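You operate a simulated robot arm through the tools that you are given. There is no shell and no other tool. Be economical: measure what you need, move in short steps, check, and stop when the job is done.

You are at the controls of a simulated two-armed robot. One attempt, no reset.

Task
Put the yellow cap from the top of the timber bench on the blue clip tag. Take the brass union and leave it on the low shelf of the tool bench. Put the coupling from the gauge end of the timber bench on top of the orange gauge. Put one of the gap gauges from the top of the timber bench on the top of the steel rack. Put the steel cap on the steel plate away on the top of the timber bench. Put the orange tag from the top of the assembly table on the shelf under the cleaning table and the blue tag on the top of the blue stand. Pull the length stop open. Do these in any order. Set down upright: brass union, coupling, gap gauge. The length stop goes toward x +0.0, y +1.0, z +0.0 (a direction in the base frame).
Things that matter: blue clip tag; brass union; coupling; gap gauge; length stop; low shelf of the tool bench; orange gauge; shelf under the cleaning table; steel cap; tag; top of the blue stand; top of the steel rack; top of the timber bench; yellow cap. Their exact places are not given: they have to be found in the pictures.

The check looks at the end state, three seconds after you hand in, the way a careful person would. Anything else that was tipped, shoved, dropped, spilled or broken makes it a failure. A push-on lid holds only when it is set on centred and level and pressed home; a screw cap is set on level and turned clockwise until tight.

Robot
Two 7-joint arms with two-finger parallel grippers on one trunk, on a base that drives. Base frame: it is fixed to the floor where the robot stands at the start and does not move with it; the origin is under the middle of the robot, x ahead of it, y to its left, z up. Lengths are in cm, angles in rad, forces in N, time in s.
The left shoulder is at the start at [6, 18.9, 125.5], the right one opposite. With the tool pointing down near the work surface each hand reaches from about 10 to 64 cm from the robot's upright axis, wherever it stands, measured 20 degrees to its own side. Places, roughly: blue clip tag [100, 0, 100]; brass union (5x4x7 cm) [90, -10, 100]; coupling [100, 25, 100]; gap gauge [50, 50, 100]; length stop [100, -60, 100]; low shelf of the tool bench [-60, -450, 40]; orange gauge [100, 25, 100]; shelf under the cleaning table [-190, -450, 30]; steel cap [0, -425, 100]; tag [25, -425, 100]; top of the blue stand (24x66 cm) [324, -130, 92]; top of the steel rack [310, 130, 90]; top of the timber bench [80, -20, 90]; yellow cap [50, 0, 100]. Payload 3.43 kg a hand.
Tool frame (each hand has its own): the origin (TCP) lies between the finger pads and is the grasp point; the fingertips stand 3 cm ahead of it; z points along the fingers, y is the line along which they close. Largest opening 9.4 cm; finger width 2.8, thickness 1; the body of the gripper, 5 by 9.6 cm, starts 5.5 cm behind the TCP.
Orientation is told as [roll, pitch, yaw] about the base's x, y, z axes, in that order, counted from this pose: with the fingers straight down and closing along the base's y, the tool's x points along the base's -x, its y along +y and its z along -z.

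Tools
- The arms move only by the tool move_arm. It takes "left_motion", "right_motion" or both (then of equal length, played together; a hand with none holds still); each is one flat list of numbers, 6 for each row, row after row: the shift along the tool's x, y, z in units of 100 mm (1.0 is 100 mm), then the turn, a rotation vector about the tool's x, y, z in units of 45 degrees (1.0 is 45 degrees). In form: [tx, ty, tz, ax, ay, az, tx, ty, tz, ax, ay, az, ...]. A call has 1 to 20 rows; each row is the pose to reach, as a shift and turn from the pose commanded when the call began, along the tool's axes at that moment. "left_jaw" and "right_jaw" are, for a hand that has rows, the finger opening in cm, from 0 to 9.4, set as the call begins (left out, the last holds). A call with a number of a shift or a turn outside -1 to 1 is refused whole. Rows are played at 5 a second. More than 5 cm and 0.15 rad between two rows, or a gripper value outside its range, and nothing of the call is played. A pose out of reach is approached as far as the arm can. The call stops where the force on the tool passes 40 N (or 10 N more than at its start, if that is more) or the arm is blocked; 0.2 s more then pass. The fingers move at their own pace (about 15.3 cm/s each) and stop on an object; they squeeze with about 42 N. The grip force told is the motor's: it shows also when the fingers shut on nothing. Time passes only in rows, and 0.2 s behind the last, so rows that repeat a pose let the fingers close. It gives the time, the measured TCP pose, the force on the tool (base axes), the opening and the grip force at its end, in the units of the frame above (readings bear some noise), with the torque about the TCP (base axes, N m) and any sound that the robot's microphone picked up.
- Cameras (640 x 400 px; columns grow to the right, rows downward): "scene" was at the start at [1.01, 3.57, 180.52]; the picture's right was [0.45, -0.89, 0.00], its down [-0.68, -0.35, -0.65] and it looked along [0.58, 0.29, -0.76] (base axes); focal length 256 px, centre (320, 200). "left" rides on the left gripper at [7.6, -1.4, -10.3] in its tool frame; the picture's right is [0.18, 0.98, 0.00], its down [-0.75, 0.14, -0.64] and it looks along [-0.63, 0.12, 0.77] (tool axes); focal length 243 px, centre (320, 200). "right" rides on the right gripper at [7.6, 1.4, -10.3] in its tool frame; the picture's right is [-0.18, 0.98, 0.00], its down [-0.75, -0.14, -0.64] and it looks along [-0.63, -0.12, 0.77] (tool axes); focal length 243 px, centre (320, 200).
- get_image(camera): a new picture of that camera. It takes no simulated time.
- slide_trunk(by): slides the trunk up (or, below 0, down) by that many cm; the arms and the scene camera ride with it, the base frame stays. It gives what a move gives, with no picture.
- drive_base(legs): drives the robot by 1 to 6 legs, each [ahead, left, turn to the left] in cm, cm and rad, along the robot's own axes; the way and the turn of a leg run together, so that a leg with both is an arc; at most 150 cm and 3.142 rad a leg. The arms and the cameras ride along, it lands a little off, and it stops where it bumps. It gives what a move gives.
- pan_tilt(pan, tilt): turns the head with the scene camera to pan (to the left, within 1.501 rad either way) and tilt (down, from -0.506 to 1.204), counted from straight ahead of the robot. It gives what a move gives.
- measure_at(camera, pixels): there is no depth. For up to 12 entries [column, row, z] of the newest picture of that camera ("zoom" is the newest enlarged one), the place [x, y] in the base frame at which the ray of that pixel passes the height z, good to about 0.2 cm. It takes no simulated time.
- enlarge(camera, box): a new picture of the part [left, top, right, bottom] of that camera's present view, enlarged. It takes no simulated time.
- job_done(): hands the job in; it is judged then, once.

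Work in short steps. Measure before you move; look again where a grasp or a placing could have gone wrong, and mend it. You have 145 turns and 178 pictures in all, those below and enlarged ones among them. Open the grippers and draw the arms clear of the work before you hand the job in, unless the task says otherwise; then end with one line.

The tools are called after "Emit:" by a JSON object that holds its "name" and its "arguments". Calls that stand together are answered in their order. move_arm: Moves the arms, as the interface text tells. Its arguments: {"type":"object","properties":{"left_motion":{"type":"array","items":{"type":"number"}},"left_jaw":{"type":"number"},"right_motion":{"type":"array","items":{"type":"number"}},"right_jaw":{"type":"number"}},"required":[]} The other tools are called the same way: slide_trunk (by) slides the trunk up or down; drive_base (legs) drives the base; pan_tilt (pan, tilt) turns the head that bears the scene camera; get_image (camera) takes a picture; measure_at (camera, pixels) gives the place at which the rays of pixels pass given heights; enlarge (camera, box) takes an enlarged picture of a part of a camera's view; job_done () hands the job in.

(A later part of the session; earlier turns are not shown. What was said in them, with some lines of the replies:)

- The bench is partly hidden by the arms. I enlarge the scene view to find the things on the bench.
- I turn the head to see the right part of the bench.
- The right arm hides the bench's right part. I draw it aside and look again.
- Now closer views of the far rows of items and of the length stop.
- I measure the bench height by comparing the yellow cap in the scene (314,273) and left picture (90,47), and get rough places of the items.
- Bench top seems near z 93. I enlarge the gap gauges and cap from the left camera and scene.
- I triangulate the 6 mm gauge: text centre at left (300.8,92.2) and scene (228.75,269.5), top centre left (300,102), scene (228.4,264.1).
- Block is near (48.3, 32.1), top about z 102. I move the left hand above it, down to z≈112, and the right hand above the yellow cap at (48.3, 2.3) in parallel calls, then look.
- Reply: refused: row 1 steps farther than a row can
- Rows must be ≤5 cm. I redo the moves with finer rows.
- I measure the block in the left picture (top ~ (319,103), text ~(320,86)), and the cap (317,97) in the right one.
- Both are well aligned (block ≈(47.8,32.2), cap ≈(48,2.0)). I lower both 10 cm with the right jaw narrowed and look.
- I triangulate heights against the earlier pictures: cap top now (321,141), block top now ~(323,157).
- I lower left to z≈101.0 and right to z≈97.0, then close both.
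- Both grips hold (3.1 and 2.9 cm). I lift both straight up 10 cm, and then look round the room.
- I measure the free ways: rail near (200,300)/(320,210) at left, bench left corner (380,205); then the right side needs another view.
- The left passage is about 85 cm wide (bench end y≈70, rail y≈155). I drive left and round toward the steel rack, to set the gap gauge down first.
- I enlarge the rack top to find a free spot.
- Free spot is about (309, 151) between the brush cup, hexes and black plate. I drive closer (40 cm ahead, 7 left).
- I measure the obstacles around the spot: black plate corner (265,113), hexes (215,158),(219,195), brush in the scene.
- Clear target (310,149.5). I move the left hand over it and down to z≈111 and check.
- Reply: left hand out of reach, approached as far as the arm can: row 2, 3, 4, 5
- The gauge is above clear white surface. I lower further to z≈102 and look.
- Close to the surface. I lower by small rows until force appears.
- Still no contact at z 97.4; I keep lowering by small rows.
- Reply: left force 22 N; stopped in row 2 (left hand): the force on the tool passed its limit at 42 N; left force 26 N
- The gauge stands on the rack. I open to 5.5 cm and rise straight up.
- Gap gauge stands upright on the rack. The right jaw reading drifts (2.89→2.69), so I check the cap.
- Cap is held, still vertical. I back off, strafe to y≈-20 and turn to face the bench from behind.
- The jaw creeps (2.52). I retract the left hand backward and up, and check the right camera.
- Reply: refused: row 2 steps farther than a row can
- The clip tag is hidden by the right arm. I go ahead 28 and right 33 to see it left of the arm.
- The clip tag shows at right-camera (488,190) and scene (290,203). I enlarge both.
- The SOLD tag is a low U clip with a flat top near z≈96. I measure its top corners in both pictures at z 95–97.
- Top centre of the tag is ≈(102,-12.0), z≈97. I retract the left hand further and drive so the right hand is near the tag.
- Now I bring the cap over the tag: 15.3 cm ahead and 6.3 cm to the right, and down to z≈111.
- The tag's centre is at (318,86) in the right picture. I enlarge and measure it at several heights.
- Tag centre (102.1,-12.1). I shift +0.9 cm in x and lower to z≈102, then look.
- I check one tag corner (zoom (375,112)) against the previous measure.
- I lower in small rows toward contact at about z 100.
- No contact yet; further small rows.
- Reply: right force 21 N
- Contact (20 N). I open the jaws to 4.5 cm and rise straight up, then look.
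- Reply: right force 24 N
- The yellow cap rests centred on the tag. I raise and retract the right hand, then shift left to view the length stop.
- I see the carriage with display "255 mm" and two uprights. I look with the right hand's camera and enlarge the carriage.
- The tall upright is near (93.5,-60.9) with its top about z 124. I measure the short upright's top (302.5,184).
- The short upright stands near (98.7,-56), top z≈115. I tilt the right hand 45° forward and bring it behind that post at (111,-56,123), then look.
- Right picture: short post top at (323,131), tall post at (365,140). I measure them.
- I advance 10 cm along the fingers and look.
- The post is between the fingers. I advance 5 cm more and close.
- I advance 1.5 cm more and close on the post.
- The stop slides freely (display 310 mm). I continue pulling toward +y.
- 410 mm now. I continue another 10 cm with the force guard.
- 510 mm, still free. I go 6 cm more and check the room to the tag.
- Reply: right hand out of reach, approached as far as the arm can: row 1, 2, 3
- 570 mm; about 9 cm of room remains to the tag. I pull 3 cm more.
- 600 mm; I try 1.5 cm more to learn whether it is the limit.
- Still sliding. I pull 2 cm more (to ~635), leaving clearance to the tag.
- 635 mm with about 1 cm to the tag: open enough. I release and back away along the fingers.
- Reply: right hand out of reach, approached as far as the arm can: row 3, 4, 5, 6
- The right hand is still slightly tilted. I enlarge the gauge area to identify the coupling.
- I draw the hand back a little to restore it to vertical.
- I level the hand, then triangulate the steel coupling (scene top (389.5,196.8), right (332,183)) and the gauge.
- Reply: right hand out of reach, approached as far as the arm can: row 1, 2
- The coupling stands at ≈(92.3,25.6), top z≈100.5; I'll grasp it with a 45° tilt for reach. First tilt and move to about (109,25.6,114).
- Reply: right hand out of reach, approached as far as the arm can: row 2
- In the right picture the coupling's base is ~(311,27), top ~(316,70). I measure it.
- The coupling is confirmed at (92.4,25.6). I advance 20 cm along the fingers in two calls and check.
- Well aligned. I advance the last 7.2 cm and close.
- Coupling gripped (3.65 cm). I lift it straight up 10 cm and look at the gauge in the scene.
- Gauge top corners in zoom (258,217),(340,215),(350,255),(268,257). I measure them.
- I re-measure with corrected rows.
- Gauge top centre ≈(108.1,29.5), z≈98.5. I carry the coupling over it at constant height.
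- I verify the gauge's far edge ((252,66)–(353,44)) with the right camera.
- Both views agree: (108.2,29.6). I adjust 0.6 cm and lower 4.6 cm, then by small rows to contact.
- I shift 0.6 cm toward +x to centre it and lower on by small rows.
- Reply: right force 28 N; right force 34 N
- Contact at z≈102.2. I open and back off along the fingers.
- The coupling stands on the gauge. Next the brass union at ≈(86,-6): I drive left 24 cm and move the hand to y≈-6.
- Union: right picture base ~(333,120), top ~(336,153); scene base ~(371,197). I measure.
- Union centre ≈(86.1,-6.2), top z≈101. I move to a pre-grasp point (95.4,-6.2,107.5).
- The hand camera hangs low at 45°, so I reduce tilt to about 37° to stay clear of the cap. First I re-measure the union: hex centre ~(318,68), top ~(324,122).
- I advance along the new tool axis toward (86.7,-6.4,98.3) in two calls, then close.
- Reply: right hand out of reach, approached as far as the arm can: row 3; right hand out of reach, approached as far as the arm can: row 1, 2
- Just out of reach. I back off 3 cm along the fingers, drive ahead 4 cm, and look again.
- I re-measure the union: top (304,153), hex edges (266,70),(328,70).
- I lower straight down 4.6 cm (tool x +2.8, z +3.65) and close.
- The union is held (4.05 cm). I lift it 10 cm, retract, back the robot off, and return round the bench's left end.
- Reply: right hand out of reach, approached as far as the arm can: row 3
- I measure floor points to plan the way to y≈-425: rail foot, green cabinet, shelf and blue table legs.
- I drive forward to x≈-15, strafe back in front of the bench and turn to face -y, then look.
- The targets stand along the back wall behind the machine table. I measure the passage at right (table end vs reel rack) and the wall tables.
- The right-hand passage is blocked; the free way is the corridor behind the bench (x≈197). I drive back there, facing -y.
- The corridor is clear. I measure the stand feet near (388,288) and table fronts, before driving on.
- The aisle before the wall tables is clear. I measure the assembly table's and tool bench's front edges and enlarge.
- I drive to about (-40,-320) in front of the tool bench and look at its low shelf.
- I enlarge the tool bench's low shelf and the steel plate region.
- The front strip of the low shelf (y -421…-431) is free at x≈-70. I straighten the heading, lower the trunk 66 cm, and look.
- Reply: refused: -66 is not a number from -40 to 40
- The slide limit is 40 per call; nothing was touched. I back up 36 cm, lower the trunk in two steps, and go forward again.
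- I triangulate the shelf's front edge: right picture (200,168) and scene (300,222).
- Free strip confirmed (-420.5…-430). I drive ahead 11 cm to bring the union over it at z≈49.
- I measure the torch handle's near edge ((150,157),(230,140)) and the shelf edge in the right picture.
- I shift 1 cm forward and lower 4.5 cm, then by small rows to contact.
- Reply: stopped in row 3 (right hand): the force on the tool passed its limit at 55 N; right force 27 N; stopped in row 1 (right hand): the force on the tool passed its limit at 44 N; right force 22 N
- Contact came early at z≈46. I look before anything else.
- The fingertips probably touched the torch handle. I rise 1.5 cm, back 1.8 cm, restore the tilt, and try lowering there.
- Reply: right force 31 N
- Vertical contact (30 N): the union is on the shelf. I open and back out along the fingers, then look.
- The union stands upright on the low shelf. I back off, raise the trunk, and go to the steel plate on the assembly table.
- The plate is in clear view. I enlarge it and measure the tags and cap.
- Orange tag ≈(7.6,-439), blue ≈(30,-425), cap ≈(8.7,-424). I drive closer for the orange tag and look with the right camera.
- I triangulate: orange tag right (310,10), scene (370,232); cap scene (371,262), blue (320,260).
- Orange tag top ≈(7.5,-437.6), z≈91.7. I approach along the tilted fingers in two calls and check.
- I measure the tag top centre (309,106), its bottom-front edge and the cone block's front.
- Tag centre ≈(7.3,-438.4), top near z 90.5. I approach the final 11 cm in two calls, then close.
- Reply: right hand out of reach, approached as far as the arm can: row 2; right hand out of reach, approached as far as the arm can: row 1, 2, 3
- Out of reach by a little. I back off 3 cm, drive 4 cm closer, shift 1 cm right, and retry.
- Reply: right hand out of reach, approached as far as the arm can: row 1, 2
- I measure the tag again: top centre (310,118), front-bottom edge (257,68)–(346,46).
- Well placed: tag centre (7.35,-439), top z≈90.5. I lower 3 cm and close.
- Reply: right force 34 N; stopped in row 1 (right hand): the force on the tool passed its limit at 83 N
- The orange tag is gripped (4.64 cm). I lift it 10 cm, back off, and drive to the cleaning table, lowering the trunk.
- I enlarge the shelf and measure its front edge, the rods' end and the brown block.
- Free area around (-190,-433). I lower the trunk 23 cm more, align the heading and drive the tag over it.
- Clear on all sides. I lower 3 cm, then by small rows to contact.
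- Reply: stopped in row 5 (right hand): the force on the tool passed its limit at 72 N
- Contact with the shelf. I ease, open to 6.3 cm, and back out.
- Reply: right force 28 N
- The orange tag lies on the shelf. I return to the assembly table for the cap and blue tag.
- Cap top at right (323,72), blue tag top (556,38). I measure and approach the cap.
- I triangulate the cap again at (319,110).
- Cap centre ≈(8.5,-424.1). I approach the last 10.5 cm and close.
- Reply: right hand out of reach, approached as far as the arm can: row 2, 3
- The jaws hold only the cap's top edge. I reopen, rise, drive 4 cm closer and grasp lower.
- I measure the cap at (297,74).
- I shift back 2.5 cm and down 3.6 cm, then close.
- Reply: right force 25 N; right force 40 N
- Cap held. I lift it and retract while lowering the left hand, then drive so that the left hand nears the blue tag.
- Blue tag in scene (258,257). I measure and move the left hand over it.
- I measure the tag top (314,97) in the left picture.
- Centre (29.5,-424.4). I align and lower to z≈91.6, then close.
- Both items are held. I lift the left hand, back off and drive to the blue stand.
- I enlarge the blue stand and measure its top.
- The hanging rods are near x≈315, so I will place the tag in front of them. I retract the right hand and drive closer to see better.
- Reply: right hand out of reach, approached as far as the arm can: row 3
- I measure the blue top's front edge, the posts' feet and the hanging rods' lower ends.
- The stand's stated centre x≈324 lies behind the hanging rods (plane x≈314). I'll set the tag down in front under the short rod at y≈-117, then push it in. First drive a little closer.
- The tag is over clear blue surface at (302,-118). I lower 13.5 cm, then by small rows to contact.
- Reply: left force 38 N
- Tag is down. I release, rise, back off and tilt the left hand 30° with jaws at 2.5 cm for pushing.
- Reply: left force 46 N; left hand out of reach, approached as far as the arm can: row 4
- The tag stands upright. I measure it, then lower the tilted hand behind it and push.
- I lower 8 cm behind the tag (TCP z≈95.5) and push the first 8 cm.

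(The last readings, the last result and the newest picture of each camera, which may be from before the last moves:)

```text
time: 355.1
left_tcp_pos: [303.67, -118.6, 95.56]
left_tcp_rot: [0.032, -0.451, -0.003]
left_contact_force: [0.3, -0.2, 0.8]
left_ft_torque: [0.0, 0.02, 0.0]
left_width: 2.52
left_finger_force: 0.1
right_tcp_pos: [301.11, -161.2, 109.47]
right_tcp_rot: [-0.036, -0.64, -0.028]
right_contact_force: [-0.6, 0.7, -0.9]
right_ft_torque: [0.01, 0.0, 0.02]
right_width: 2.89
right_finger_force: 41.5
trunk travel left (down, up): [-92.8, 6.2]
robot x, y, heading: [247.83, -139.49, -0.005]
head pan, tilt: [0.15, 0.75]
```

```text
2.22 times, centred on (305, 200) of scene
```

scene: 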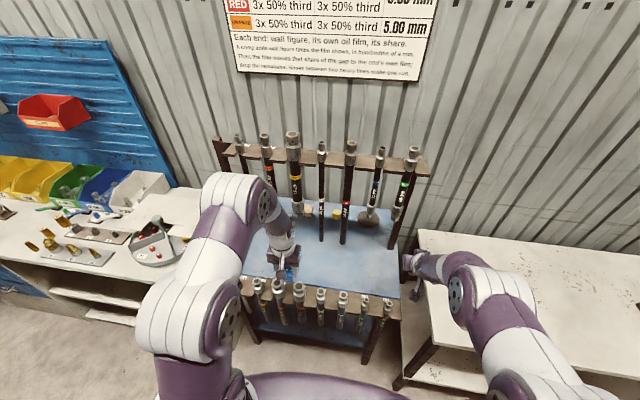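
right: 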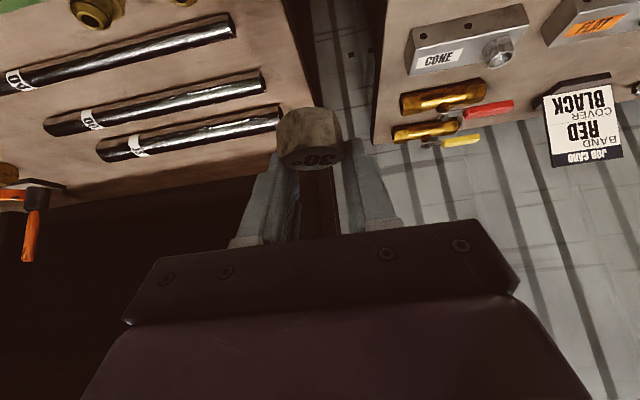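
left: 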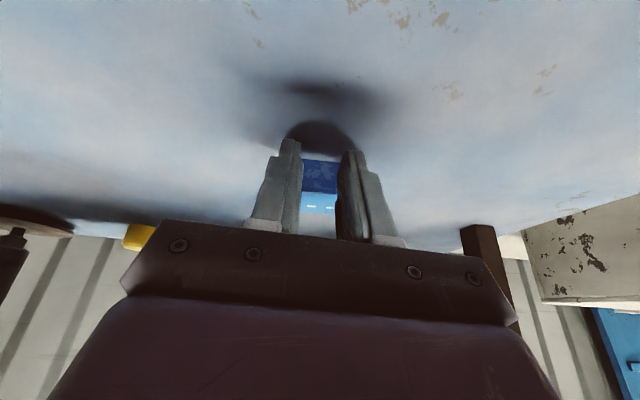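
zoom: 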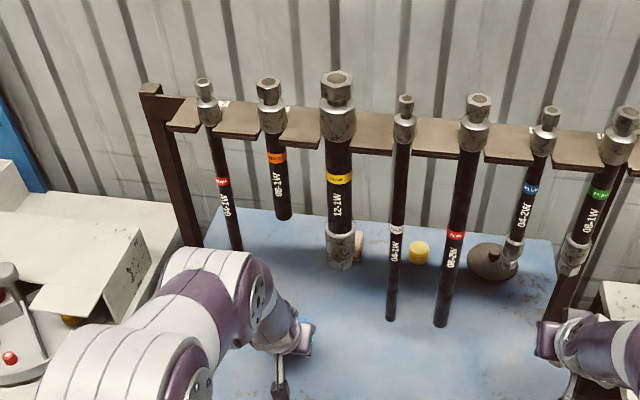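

The push works and the tag stays upright. I push 7.5 cm more under the short rod.

Emit:
{"name": "move_arm", "arguments": {"left_motion": [-0.17, 0, 0.082, 0, 0, 0, -0.34, 0, 0.165, 0, 0, 0, -0.51, 0, 0.247, 0, 0, 0, -0.67, 0, 0.325, 0, 0, 0]}}

Emit:
{"name": "get_image", "arguments": {"camera": "left"}}

Emit:
{"name": "enlarge", "arguments": {"camera": "scene", "box": [210, 110, 400, 290]}}

```text
time: 356.1
left_tcp_pos: [309.85, -118.93, 95.52]
left_tcp_rot: [0.018, -0.455, -0.003]
left_contact_force: [-0.2, -0.1, 0.1]
left_ft_torque: [-0.02, 0.01, 0.03]
left_width: 2.47
left_finger_force: 0.1
left hand out of reach, approached as far as the arm can: row 4
right_tcp_pos: [301.0, -161.14, 109.5]
right_tcp_rot: [-0.036, -0.643, -0.027]
right_contact_force: [0.4, -0.7, -1.1]
right_ft_torque: [0.01, -0.01, 0.02]
right_width: 2.88
right_finger_force: 41.7
trunk travel left (down, up): [-92.8, 6.2]
robot x, y, heading: [247.89, -138.88, -0.004]
head pan, tilt: [0.15, 0.75]
```

```text
20 pictures are left
```

left: 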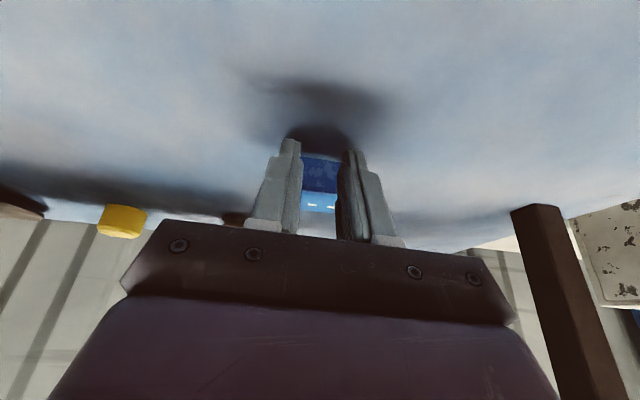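

```text
2.22 times, centred on (305, 200) of scene
```

zoom: 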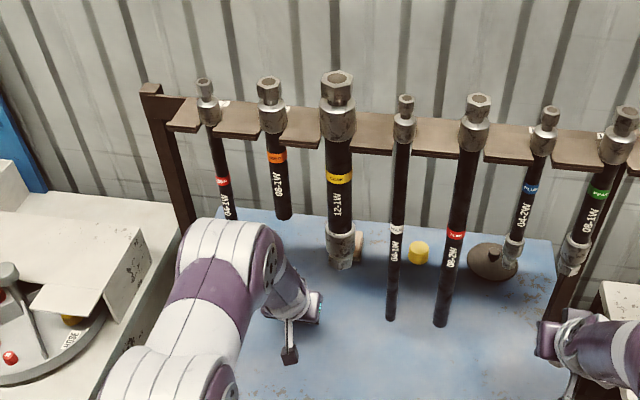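

Tag centre is now ≈314. I drive 3 cm ahead to push it slightly deeper, then withdraw.

Emit:
{"name": "drive_base", "arguments": {"legs": [[3.3, 0, 0]]}}

Emit:
{"name": "move_arm", "arguments": {"left_motion": [0.35, 0, -0.17, 0, 0, 0, 0.7, 0, -0.34, 0, 0, 0]}}

Emit:
{"name": "move_arm", "arguments": {"left_motion": [0.4, 0, -0.25, 0, 0, 0, 0.7, 0, -0.5, 0, 0, 0, 0.7, 0, -0.9, 0, 0, 0]}}

Emit:
{"name": "get_image", "arguments": {"camera": "left"}}

Emit:
{"name": "get_image", "arguments": {"camera": "scene"}}

```text
time: 357.1
left_tcp_pos: [313.33, -118.89, 95.48]
left_tcp_rot: [0.014, -0.449, -0.006]
left_contact_force: [1.0, -0.2, 0.2]
left_ft_torque: [-0.03, 0.01, -0.01]
left_width: 2.51
left_finger_force: 0.0
right_tcp_pos: [304.67, -161.22, 109.3]
right_tcp_rot: [-0.036, -0.638, -0.027]
right_contact_force: [0.4, 0.5, -0.6]
right_ft_torque: [-0.01, -0.01, 0.01]
right_width: 2.89
right_finger_force: 42.6
trunk travel left (down, up): [-92.8, 6.2]
robot x, y, heading: [251.17, -139.17, -0.0]
head pan, tilt: [0.15, 0.75]
stopped in leg 1: the force on the tool passed its limit at 82 N (the readings are from after the stop); the commanded pose is now the measured one
```

```text
time: 357.7
left_tcp_pos: [305.4, -119.17, 95.96]
left_tcp_rot: [0.014, -0.455, -0.003]
left_contact_force: [-0.1, 0.1, -0.3]
left_ft_torque: [0.02, 0.0, 0.04]
left_width: 2.52
left_finger_force: 0.2
right_tcp_pos: [304.21, -161.14, 109.54]
right_tcp_rot: [-0.037, -0.642, -0.024]
right_contact_force: [0.1, -0.2, 0.0]
right_ft_torque: [-0.01, -0.04, 0.01]
right_width: 2.91
right_finger_force: 41.8
trunk travel left (down, up): [-92.8, 6.2]
robot x, y, heading: [251.3, -138.94, 0.005]
head pan, tilt: [0.15, 0.75]
```

```text
time: 358.5
left_tcp_pos: [295.25, -119.02, 100.6]
left_tcp_rot: [0.013, -0.452, -0.004]
left_contact_force: [-0.5, -0.5, 0.7]
left_ft_torque: [0.04, -0.03, 0.0]
left_width: 2.52
left_finger_force: 0.0
right_tcp_pos: [304.41, -161.12, 109.43]
right_tcp_rot: [-0.037, -0.641, -0.026]
right_contact_force: [0.4, 0.1, 0.5]
right_ft_torque: [-0.01, 0.01, -0.01]
right_width: 2.88
right_finger_force: 41.9
trunk travel left (down, up): [-92.8, 6.2]
robot x, y, heading: [251.74, -139.03, 0.001]
head pan, tilt: [0.15, 0.75]
```

```text
18 pictures are left
```

left: 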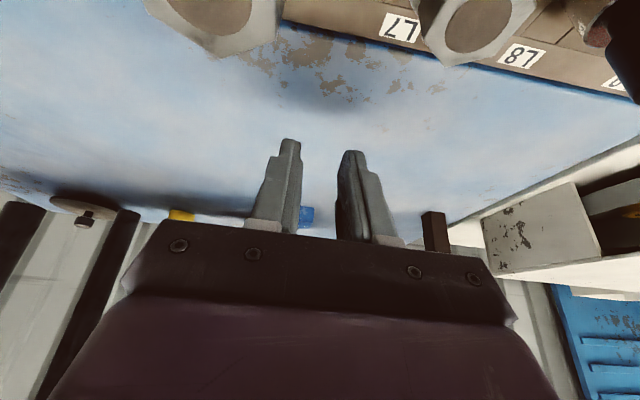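

```text
17 pictures are left
```

scene: 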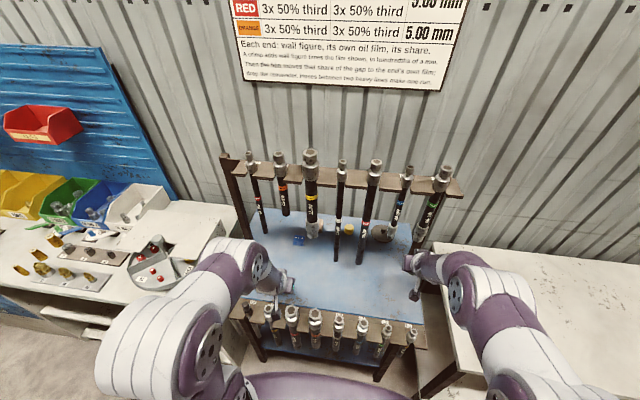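

A force spike stopped the drive; I enlarge to check the tag and rods.

Emit:
{"name": "enlarge", "arguments": {"camera": "scene", "box": [220, 140, 460, 300]}}

Emit:
{"name": "measure_at", "arguments": {"camera": "scene", "pixels": [[299, 239, 94], [299, 244, 92]]}}

```text
2.50 times, centred on (340, 220) of scene
```

zoom: 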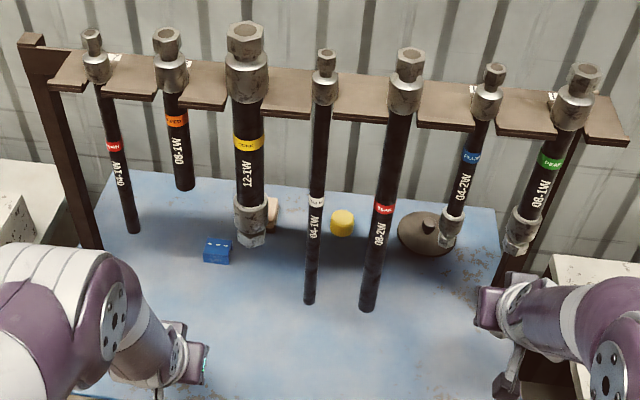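

```text
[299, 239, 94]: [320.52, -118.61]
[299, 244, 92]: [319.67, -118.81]
```

The tag stands at (320,-119) on the stand's top; rods unchanged. Now the steel cap: I raise the left hand, back off and drive to the bench's rear side.

Emit:
{"name": "drive_base", "arguments": {"legs": [[-54, 0, 0]]}}

Emit:
{"name": "move_arm", "arguments": {"left_motion": [-0.1, 0, -0.3, 0, 0, 0, -0.2, 0, -0.65, 0, 0, 0, -0.3, 0, -1, 0, 0, 0]}}

Emit:
{"name": "drive_base", "arguments": {"legs": [[0, 118, 0], [0, 0, 3.14], [17, 0, 0]]}}

Emit:
{"name": "pan_tilt", "arguments": {"pan": -0.1, "tilt": 0.85}}

Emit:
{"name": "get_image", "arguments": {"camera": "scene"}}

Emit:
{"name": "get_image", "arguments": {"camera": "right"}}

```text
time: 361.6
left_tcp_pos: [241.97, -118.91, 100.53]
left_tcp_rot: [0.014, -0.449, -0.007]
left_contact_force: [0.3, 0.0, -0.8]
left_ft_torque: [0.02, -0.01, -0.01]
left_width: 2.52
left_finger_force: 0.1
right_tcp_pos: [250.89, -161.07, 109.46]
right_tcp_rot: [-0.036, -0.641, -0.027]
right_contact_force: [0.2, -0.4, -0.4]
right_ft_torque: [0.02, 0.04, -0.01]
right_width: 2.86
right_finger_force: 41.9
trunk travel left (down, up): [-92.8, 6.2]
robot x, y, heading: [198.01, -139.05, -0.002]
head pan, tilt: [0.15, 0.75]
```

```text
time: 362.4
left_tcp_pos: [240.08, -119.05, 111.23]
left_tcp_rot: [0.015, -0.453, -0.005]
left_contact_force: [-0.5, -0.2, 0.1]
left_ft_torque: [0.0, 0.01, 0.02]
left_width: 2.5
left_finger_force: 0.0
right_tcp_pos: [250.77, -160.99, 109.66]
right_tcp_rot: [-0.037, -0.643, -0.026]
right_contact_force: [-0.7, 1.1, -1.1]
right_ft_torque: [0.01, 0.0, 0.0]
right_width: 2.88
right_finger_force: 41.8
trunk travel left (down, up): [-92.8, 6.2]
robot x, y, heading: [197.96, -139.1, 0.0]
head pan, tilt: [0.15, 0.75]
```

```text
time: 376.3
left_tcp_pos: [137.75, -43.26, 111.22]
left_tcp_rot: [0.016, -0.452, 3.054]
left_contact_force: [0.5, 0.7, -0.4]
left_ft_torque: [0.03, 0.02, -0.01]
left_width: 2.51
left_finger_force: 0.0
right_tcp_pos: [130.54, -0.48, 109.6]
right_tcp_rot: [-0.038, -0.645, 3.034]
right_contact_force: [0.3, -0.7, -0.6]
right_ft_torque: [0.03, 0.02, -0.01]
right_width: 2.87
right_finger_force: 42.9
trunk travel left (down, up): [-92.8, 6.2]
robot x, y, heading: [181.36, -27.04, 3.057]
head pan, tilt: [0.15, 0.75]
```

```text
time: 377.1
left_tcp_pos: [137.39, -43.25, 111.05]
left_tcp_rot: [0.013, -0.452, 3.054]
left_contact_force: [-0.5, -0.3, 0.5]
left_ft_torque: [0.0, 0.02, -0.04]
left_width: 2.51
left_finger_force: 0.1
right_tcp_pos: [130.23, -0.45, 109.28]
right_tcp_rot: [-0.037, -0.64, 3.033]
right_contact_force: [0.2, -0.1, -1.1]
right_ft_torque: [0.0, -0.04, 0.0]
right_width: 2.86
right_finger_force: 42.2
trunk travel left (down, up): [-92.8, 6.2]
robot x, y, heading: [181.13, -26.55, 3.062]
head pan, tilt: [-0.099, 0.85]
```

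```text
15 pictures are left
```

scene: 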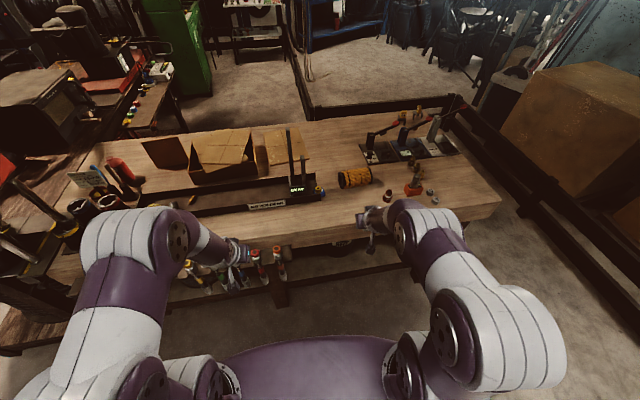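

```text
14 pictures are left
```

right: 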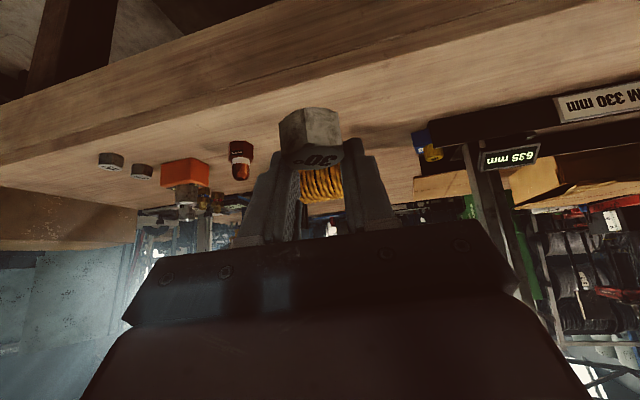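

Coupling and cap are still in place. I align the heading and drive so the cap is over the free spot (111,2).

Emit:
{"name": "drive_base", "arguments": {"legs": [[0, -6, 0.08], [17, 0, 0]]}}

Emit:
{"name": "get_image", "arguments": {"camera": "right"}}

Emit:
{"name": "enlarge", "arguments": {"camera": "scene", "box": [270, 140, 470, 290]}}

```text
time: 379.1
left_tcp_pos: [122.73, -41.08, 111.08]
left_tcp_rot: [0.012, -0.453, 3.139]
left_contact_force: [0.0, -0.1, -0.5]
left_ft_torque: [-0.01, 0.01, 0.02]
left_width: 2.52
left_finger_force: 0.0
right_tcp_pos: [112.0, 1.09, 109.55]
right_tcp_rot: [-0.036, -0.645, 3.117]
right_contact_force: [-0.4, -0.2, -0.4]
right_ft_torque: [0.04, 0.04, -0.01]
right_width: 2.9
right_finger_force: 41.8
trunk travel left (down, up): [-92.8, 6.2]
robot x, y, heading: [164.67, -20.77, -3.139]
head pan, tilt: [-0.099, 0.85]
```

```text
13 pictures are left
```

right: 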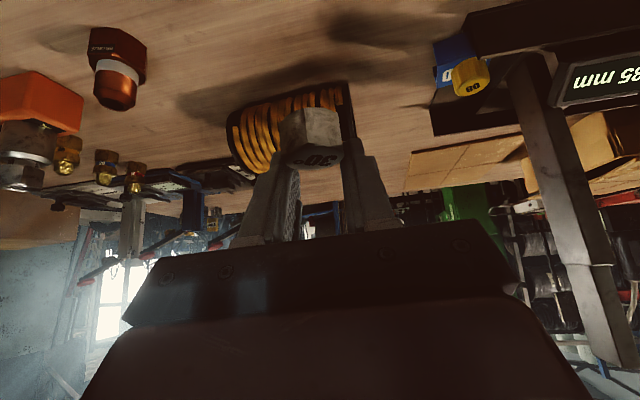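

```text
2.67 times, centred on (370, 215) of scene
```

zoom: 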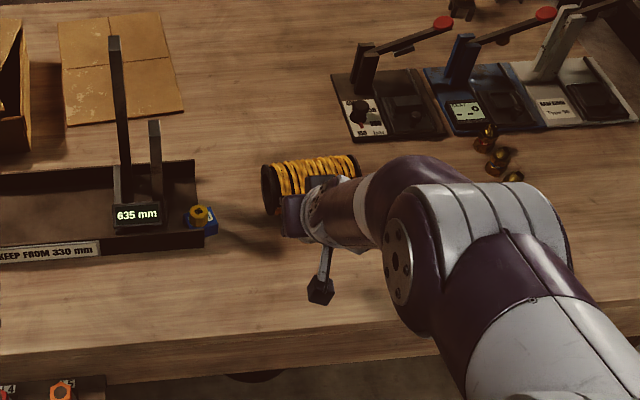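

The spot is free. I lower 10.5 cm, then by small rows to contact.

Emit:
{"name": "move_arm", "arguments": {"right_motion": [0.2, 0, 0.266, 0, 0, 0, 0.4, 0, 0.533, 0, 0, 0, 0.63, 0, 0.839, 0, 0, 0]}}

Emit:
{"name": "move_arm", "arguments": {"right_motion": [0.03, 0, 0.04, 0, 0, 0, 0.06, 0, 0.08, 0, 0, 0, 0.08, 0, 0.107, 0, 0, 0, 0.1, 0, 0.133, 0, 0, 0, 0.12, 0, 0.16, 0, 0, 0, 0.14, 0, 0.186, 0, 0, 0]}}

```text
time: 379.9
left_tcp_pos: [122.34, -40.96, 111.01]
left_tcp_rot: [0.013, -0.448, 3.14]
left_contact_force: [-0.8, -0.6, 0.4]
left_ft_torque: [0.02, 0.0, 0.02]
left_width: 2.53
left_finger_force: 0.1
right_tcp_pos: [111.46, 1.57, 98.73]
right_tcp_rot: [-0.034, -0.639, 3.12]
right_contact_force: [-0.4, -0.6, -0.9]
right_ft_torque: [-0.03, -0.05, -0.02]
right_width: 2.87
right_finger_force: 41.6
trunk travel left (down, up): [-92.8, 6.2]
robot x, y, heading: [164.47, -21.07, -3.137]
head pan, tilt: [-0.099, 0.85]
```

```text
time: 381.3
left_tcp_pos: [123.03, -41.08, 111.25]
left_tcp_rot: [0.013, -0.456, 3.139]
left_contact_force: [0.4, -0.3, -0.3]
left_ft_torque: [0.0, -0.02, -0.01]
left_width: 2.52
left_finger_force: 0.0
right_tcp_pos: [111.8, 1.37, 97.19]
right_tcp_rot: [-0.037, -0.655, 3.117]
right_contact_force: [4.8, 3.8, 38.0]
right_ft_torque: [-0.45, -0.16, 0.17]
right_width: 2.91
right_finger_force: 41.9
trunk travel left (down, up): [-92.8, 6.2]
robot x, y, heading: [164.47, -21.04, -3.14]
head pan, tilt: [-0.099, 0.85]
```

Contact at z≈97.2. I open the jaws and back off along the fingers, then look.

Emit:
{"name": "move_arm", "arguments": {"right_motion": [-0.012, 0, -0.016, 0, 0, 0, -0.012, 0, -0.016, 0, 0, 0, -0.012, 0, -0.016, 0, 0, 0], "right_jaw": 5}}

Emit:
{"name": "move_arm", "arguments": {"right_motion": [0, 0, -0.3, 0, 0, 0, 0, 0, -0.65, 0, 0, 0, 0, 0, -1.0, 0, 0, 0]}}

Emit:
{"name": "drive_base", "arguments": {"legs": [[-15, 0, 0]]}}

Emit:
{"name": "get_image", "arguments": {"camera": "right"}}

Emit:
{"name": "enlarge", "arguments": {"camera": "scene", "box": [250, 140, 490, 290]}}

```text
time: 382.1
left_tcp_pos: [123.01, -40.72, 111.19]
left_tcp_rot: [0.016, -0.456, 3.137]
left_contact_force: [0.1, 0.8, -0.2]
left_ft_torque: [-0.01, 0.01, -0.01]
left_width: 2.48
left_finger_force: 0.1
right_tcp_pos: [111.67, 1.89, 97.29]
right_tcp_rot: [-0.034, -0.656, 3.109]
right_contact_force: [12.6, 10.3, 19.1]
right_ft_torque: [-0.11, -0.26, 0.09]
right_width: 4.35
right_finger_force: 0.0
trunk travel left (down, up): [-92.8, 6.2]
robot x, y, heading: [165.34, -20.78, 3.144]
head pan, tilt: [-0.099, 0.85]
stopped in row 3 (right hand): the force on the tool passed its limit at 49 N (the readings are from after the stop); the commanded pose is now the measured one
```

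```text
time: 382.9
left_tcp_pos: [122.58, -40.96, 111.18]
left_tcp_rot: [0.014, -0.453, 3.14]
left_contact_force: [0.3, -0.6, 0.2]
left_ft_torque: [-0.03, -0.01, 0.03]
left_width: 2.5
left_finger_force: 0.1
right_tcp_pos: [117.69, 1.06, 105.31]
right_tcp_rot: [-0.036, -0.65, 3.116]
right_contact_force: [0.0, 0.8, -0.6]
right_ft_torque: [-0.01, 0.02, -0.02]
right_width: 5.02
right_finger_force: 0.0
trunk travel left (down, up): [-92.8, 6.2]
robot x, y, heading: [165.02, -20.81, -3.139]
head pan, tilt: [-0.099, 0.85]
```

```text
time: 384.2
left_tcp_pos: [137.27, -40.68, 111.05]
left_tcp_rot: [0.014, -0.446, 3.136]
left_contact_force: [-1.0, -0.1, -0.6]
left_ft_torque: [0.02, 0.02, -0.01]
left_width: 2.53
left_finger_force: 0.0
right_tcp_pos: [132.64, 1.25, 104.95]
right_tcp_rot: [-0.037, -0.646, 3.114]
right_contact_force: [-0.8, -0.4, 1.0]
right_ft_torque: [0.0, 0.0, 0.01]
right_width: 5.04
right_finger_force: 0.1
trunk travel left (down, up): [-92.8, 6.2]
robot x, y, heading: [179.64, -21.11, 3.143]
head pan, tilt: [-0.099, 0.85]
```

```text
11 pictures are left
```

right: 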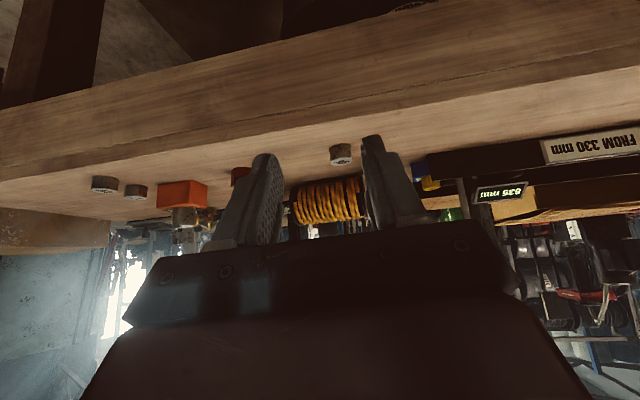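

```text
2.67 times, centred on (370, 215) of scene
```

zoom: 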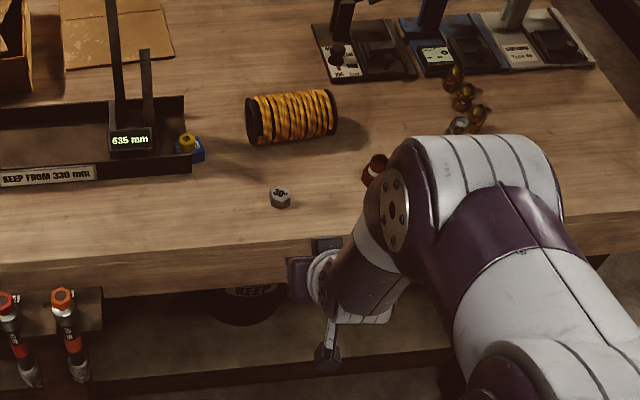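

The steel cap stands on the bench; yellow cap, stop (635 mm) and coupling are as left. I open both grippers, back clear, and hand in.

Emit:
{"name": "drive_base", "arguments": {"legs": [[-15, 0, 0]]}}

Emit:
{"name": "move_arm", "arguments": {"left_motion": [0, 0, 0, 0, 0, 0, 0, 0, 0, 0, 0, 0, 0, 0, 0, 0, 0, 0], "right_motion": [0, 0, 0, 0, 0, 0, 0, 0, 0, 0, 0, 0, 0, 0, 0, 0, 0, 0], "left_jaw": 9, "right_jaw": 9}}

Emit:
{"name": "pan_tilt", "arguments": {"pan": -0.4, "tilt": 0.7}}

Emit:
{"name": "enlarge", "arguments": {"camera": "scene", "box": [160, 120, 480, 300]}}

```text
time: 385.6
left_tcp_pos: [152.39, -40.89, 111.01]
left_tcp_rot: [0.014, -0.452, 3.134]
left_contact_force: [-0.4, -0.7, 0.2]
left_ft_torque: [0.04, -0.04, 0.02]
left_width: 2.5
left_finger_force: 0.0
right_tcp_pos: [147.4, 1.36, 105.05]
right_tcp_rot: [-0.036, -0.651, 3.113]
right_contact_force: [-0.7, -0.1, -0.7]
right_ft_torque: [-0.02, 0.0, 0.02]
right_width: 5.0
right_finger_force: 0.0
trunk travel left (down, up): [-92.8, 6.2]
robot x, y, heading: [194.57, -21.04, 3.138]
head pan, tilt: [-0.099, 0.85]
```

```text
time: 386.4
left_tcp_pos: [152.52, -40.95, 111.15]
left_tcp_rot: [0.014, -0.451, 3.136]
left_contact_force: [1.0, 0.0, -0.1]
left_ft_torque: [-0.02, -0.02, -0.02]
left_width: 9.02
left_finger_force: 0.1
right_tcp_pos: [147.8, 1.32, 105.22]
right_tcp_rot: [-0.038, -0.651, 3.112]
right_contact_force: [-0.3, 0.1, -0.8]
right_ft_torque: [0.0, 0.02, -0.03]
right_width: 9.0
right_finger_force: 0.0
trunk travel left (down, up): [-92.8, 6.2]
robot x, y, heading: [194.96, -20.73, 3.138]
head pan, tilt: [-0.099, 0.85]
```

```text
time: 387.2
left_tcp_pos: [152.49, -40.99, 110.96]
left_tcp_rot: [0.015, -0.449, 3.136]
left_contact_force: [0.0, 0.0, -0.2]
left_ft_torque: [0.0, -0.02, 0.0]
left_width: 8.99
left_finger_force: 0.2
right_tcp_pos: [147.65, 1.18, 105.3]
right_tcp_rot: [-0.037, -0.651, 3.114]
right_contact_force: [0.4, -0.4, 0.8]
right_ft_torque: [0.0, -0.01, 0.01]
right_width: 9.0
right_finger_force: 0.1
trunk travel left (down, up): [-92.8, 6.2]
robot x, y, heading: [194.88, -21.13, 3.14]
head pan, tilt: [-0.4, 0.7]
```

```text
2.00 times, centred on (320, 210) of scene
```

zoom: 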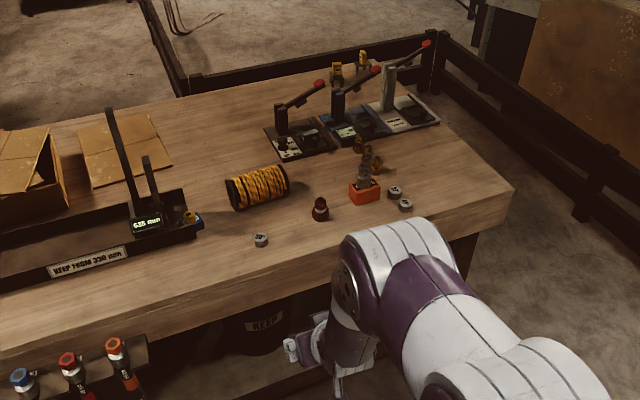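

The picture shows the bench as wanted: coupling upright on the gauge, yellow cap on the tag, steel cap on the bench, and the length stop open at 635 mm. I hand the job in.

Emit:
{"name": "job_done", "arguments": {}}

```text
The job is handed in.
```

All eight parts of the job are done and handed in; the length stop is pulled toward +y from 255 to 635 mm, which may not be its end of travel because I stopped about 1 cm short of the blue clip tag.
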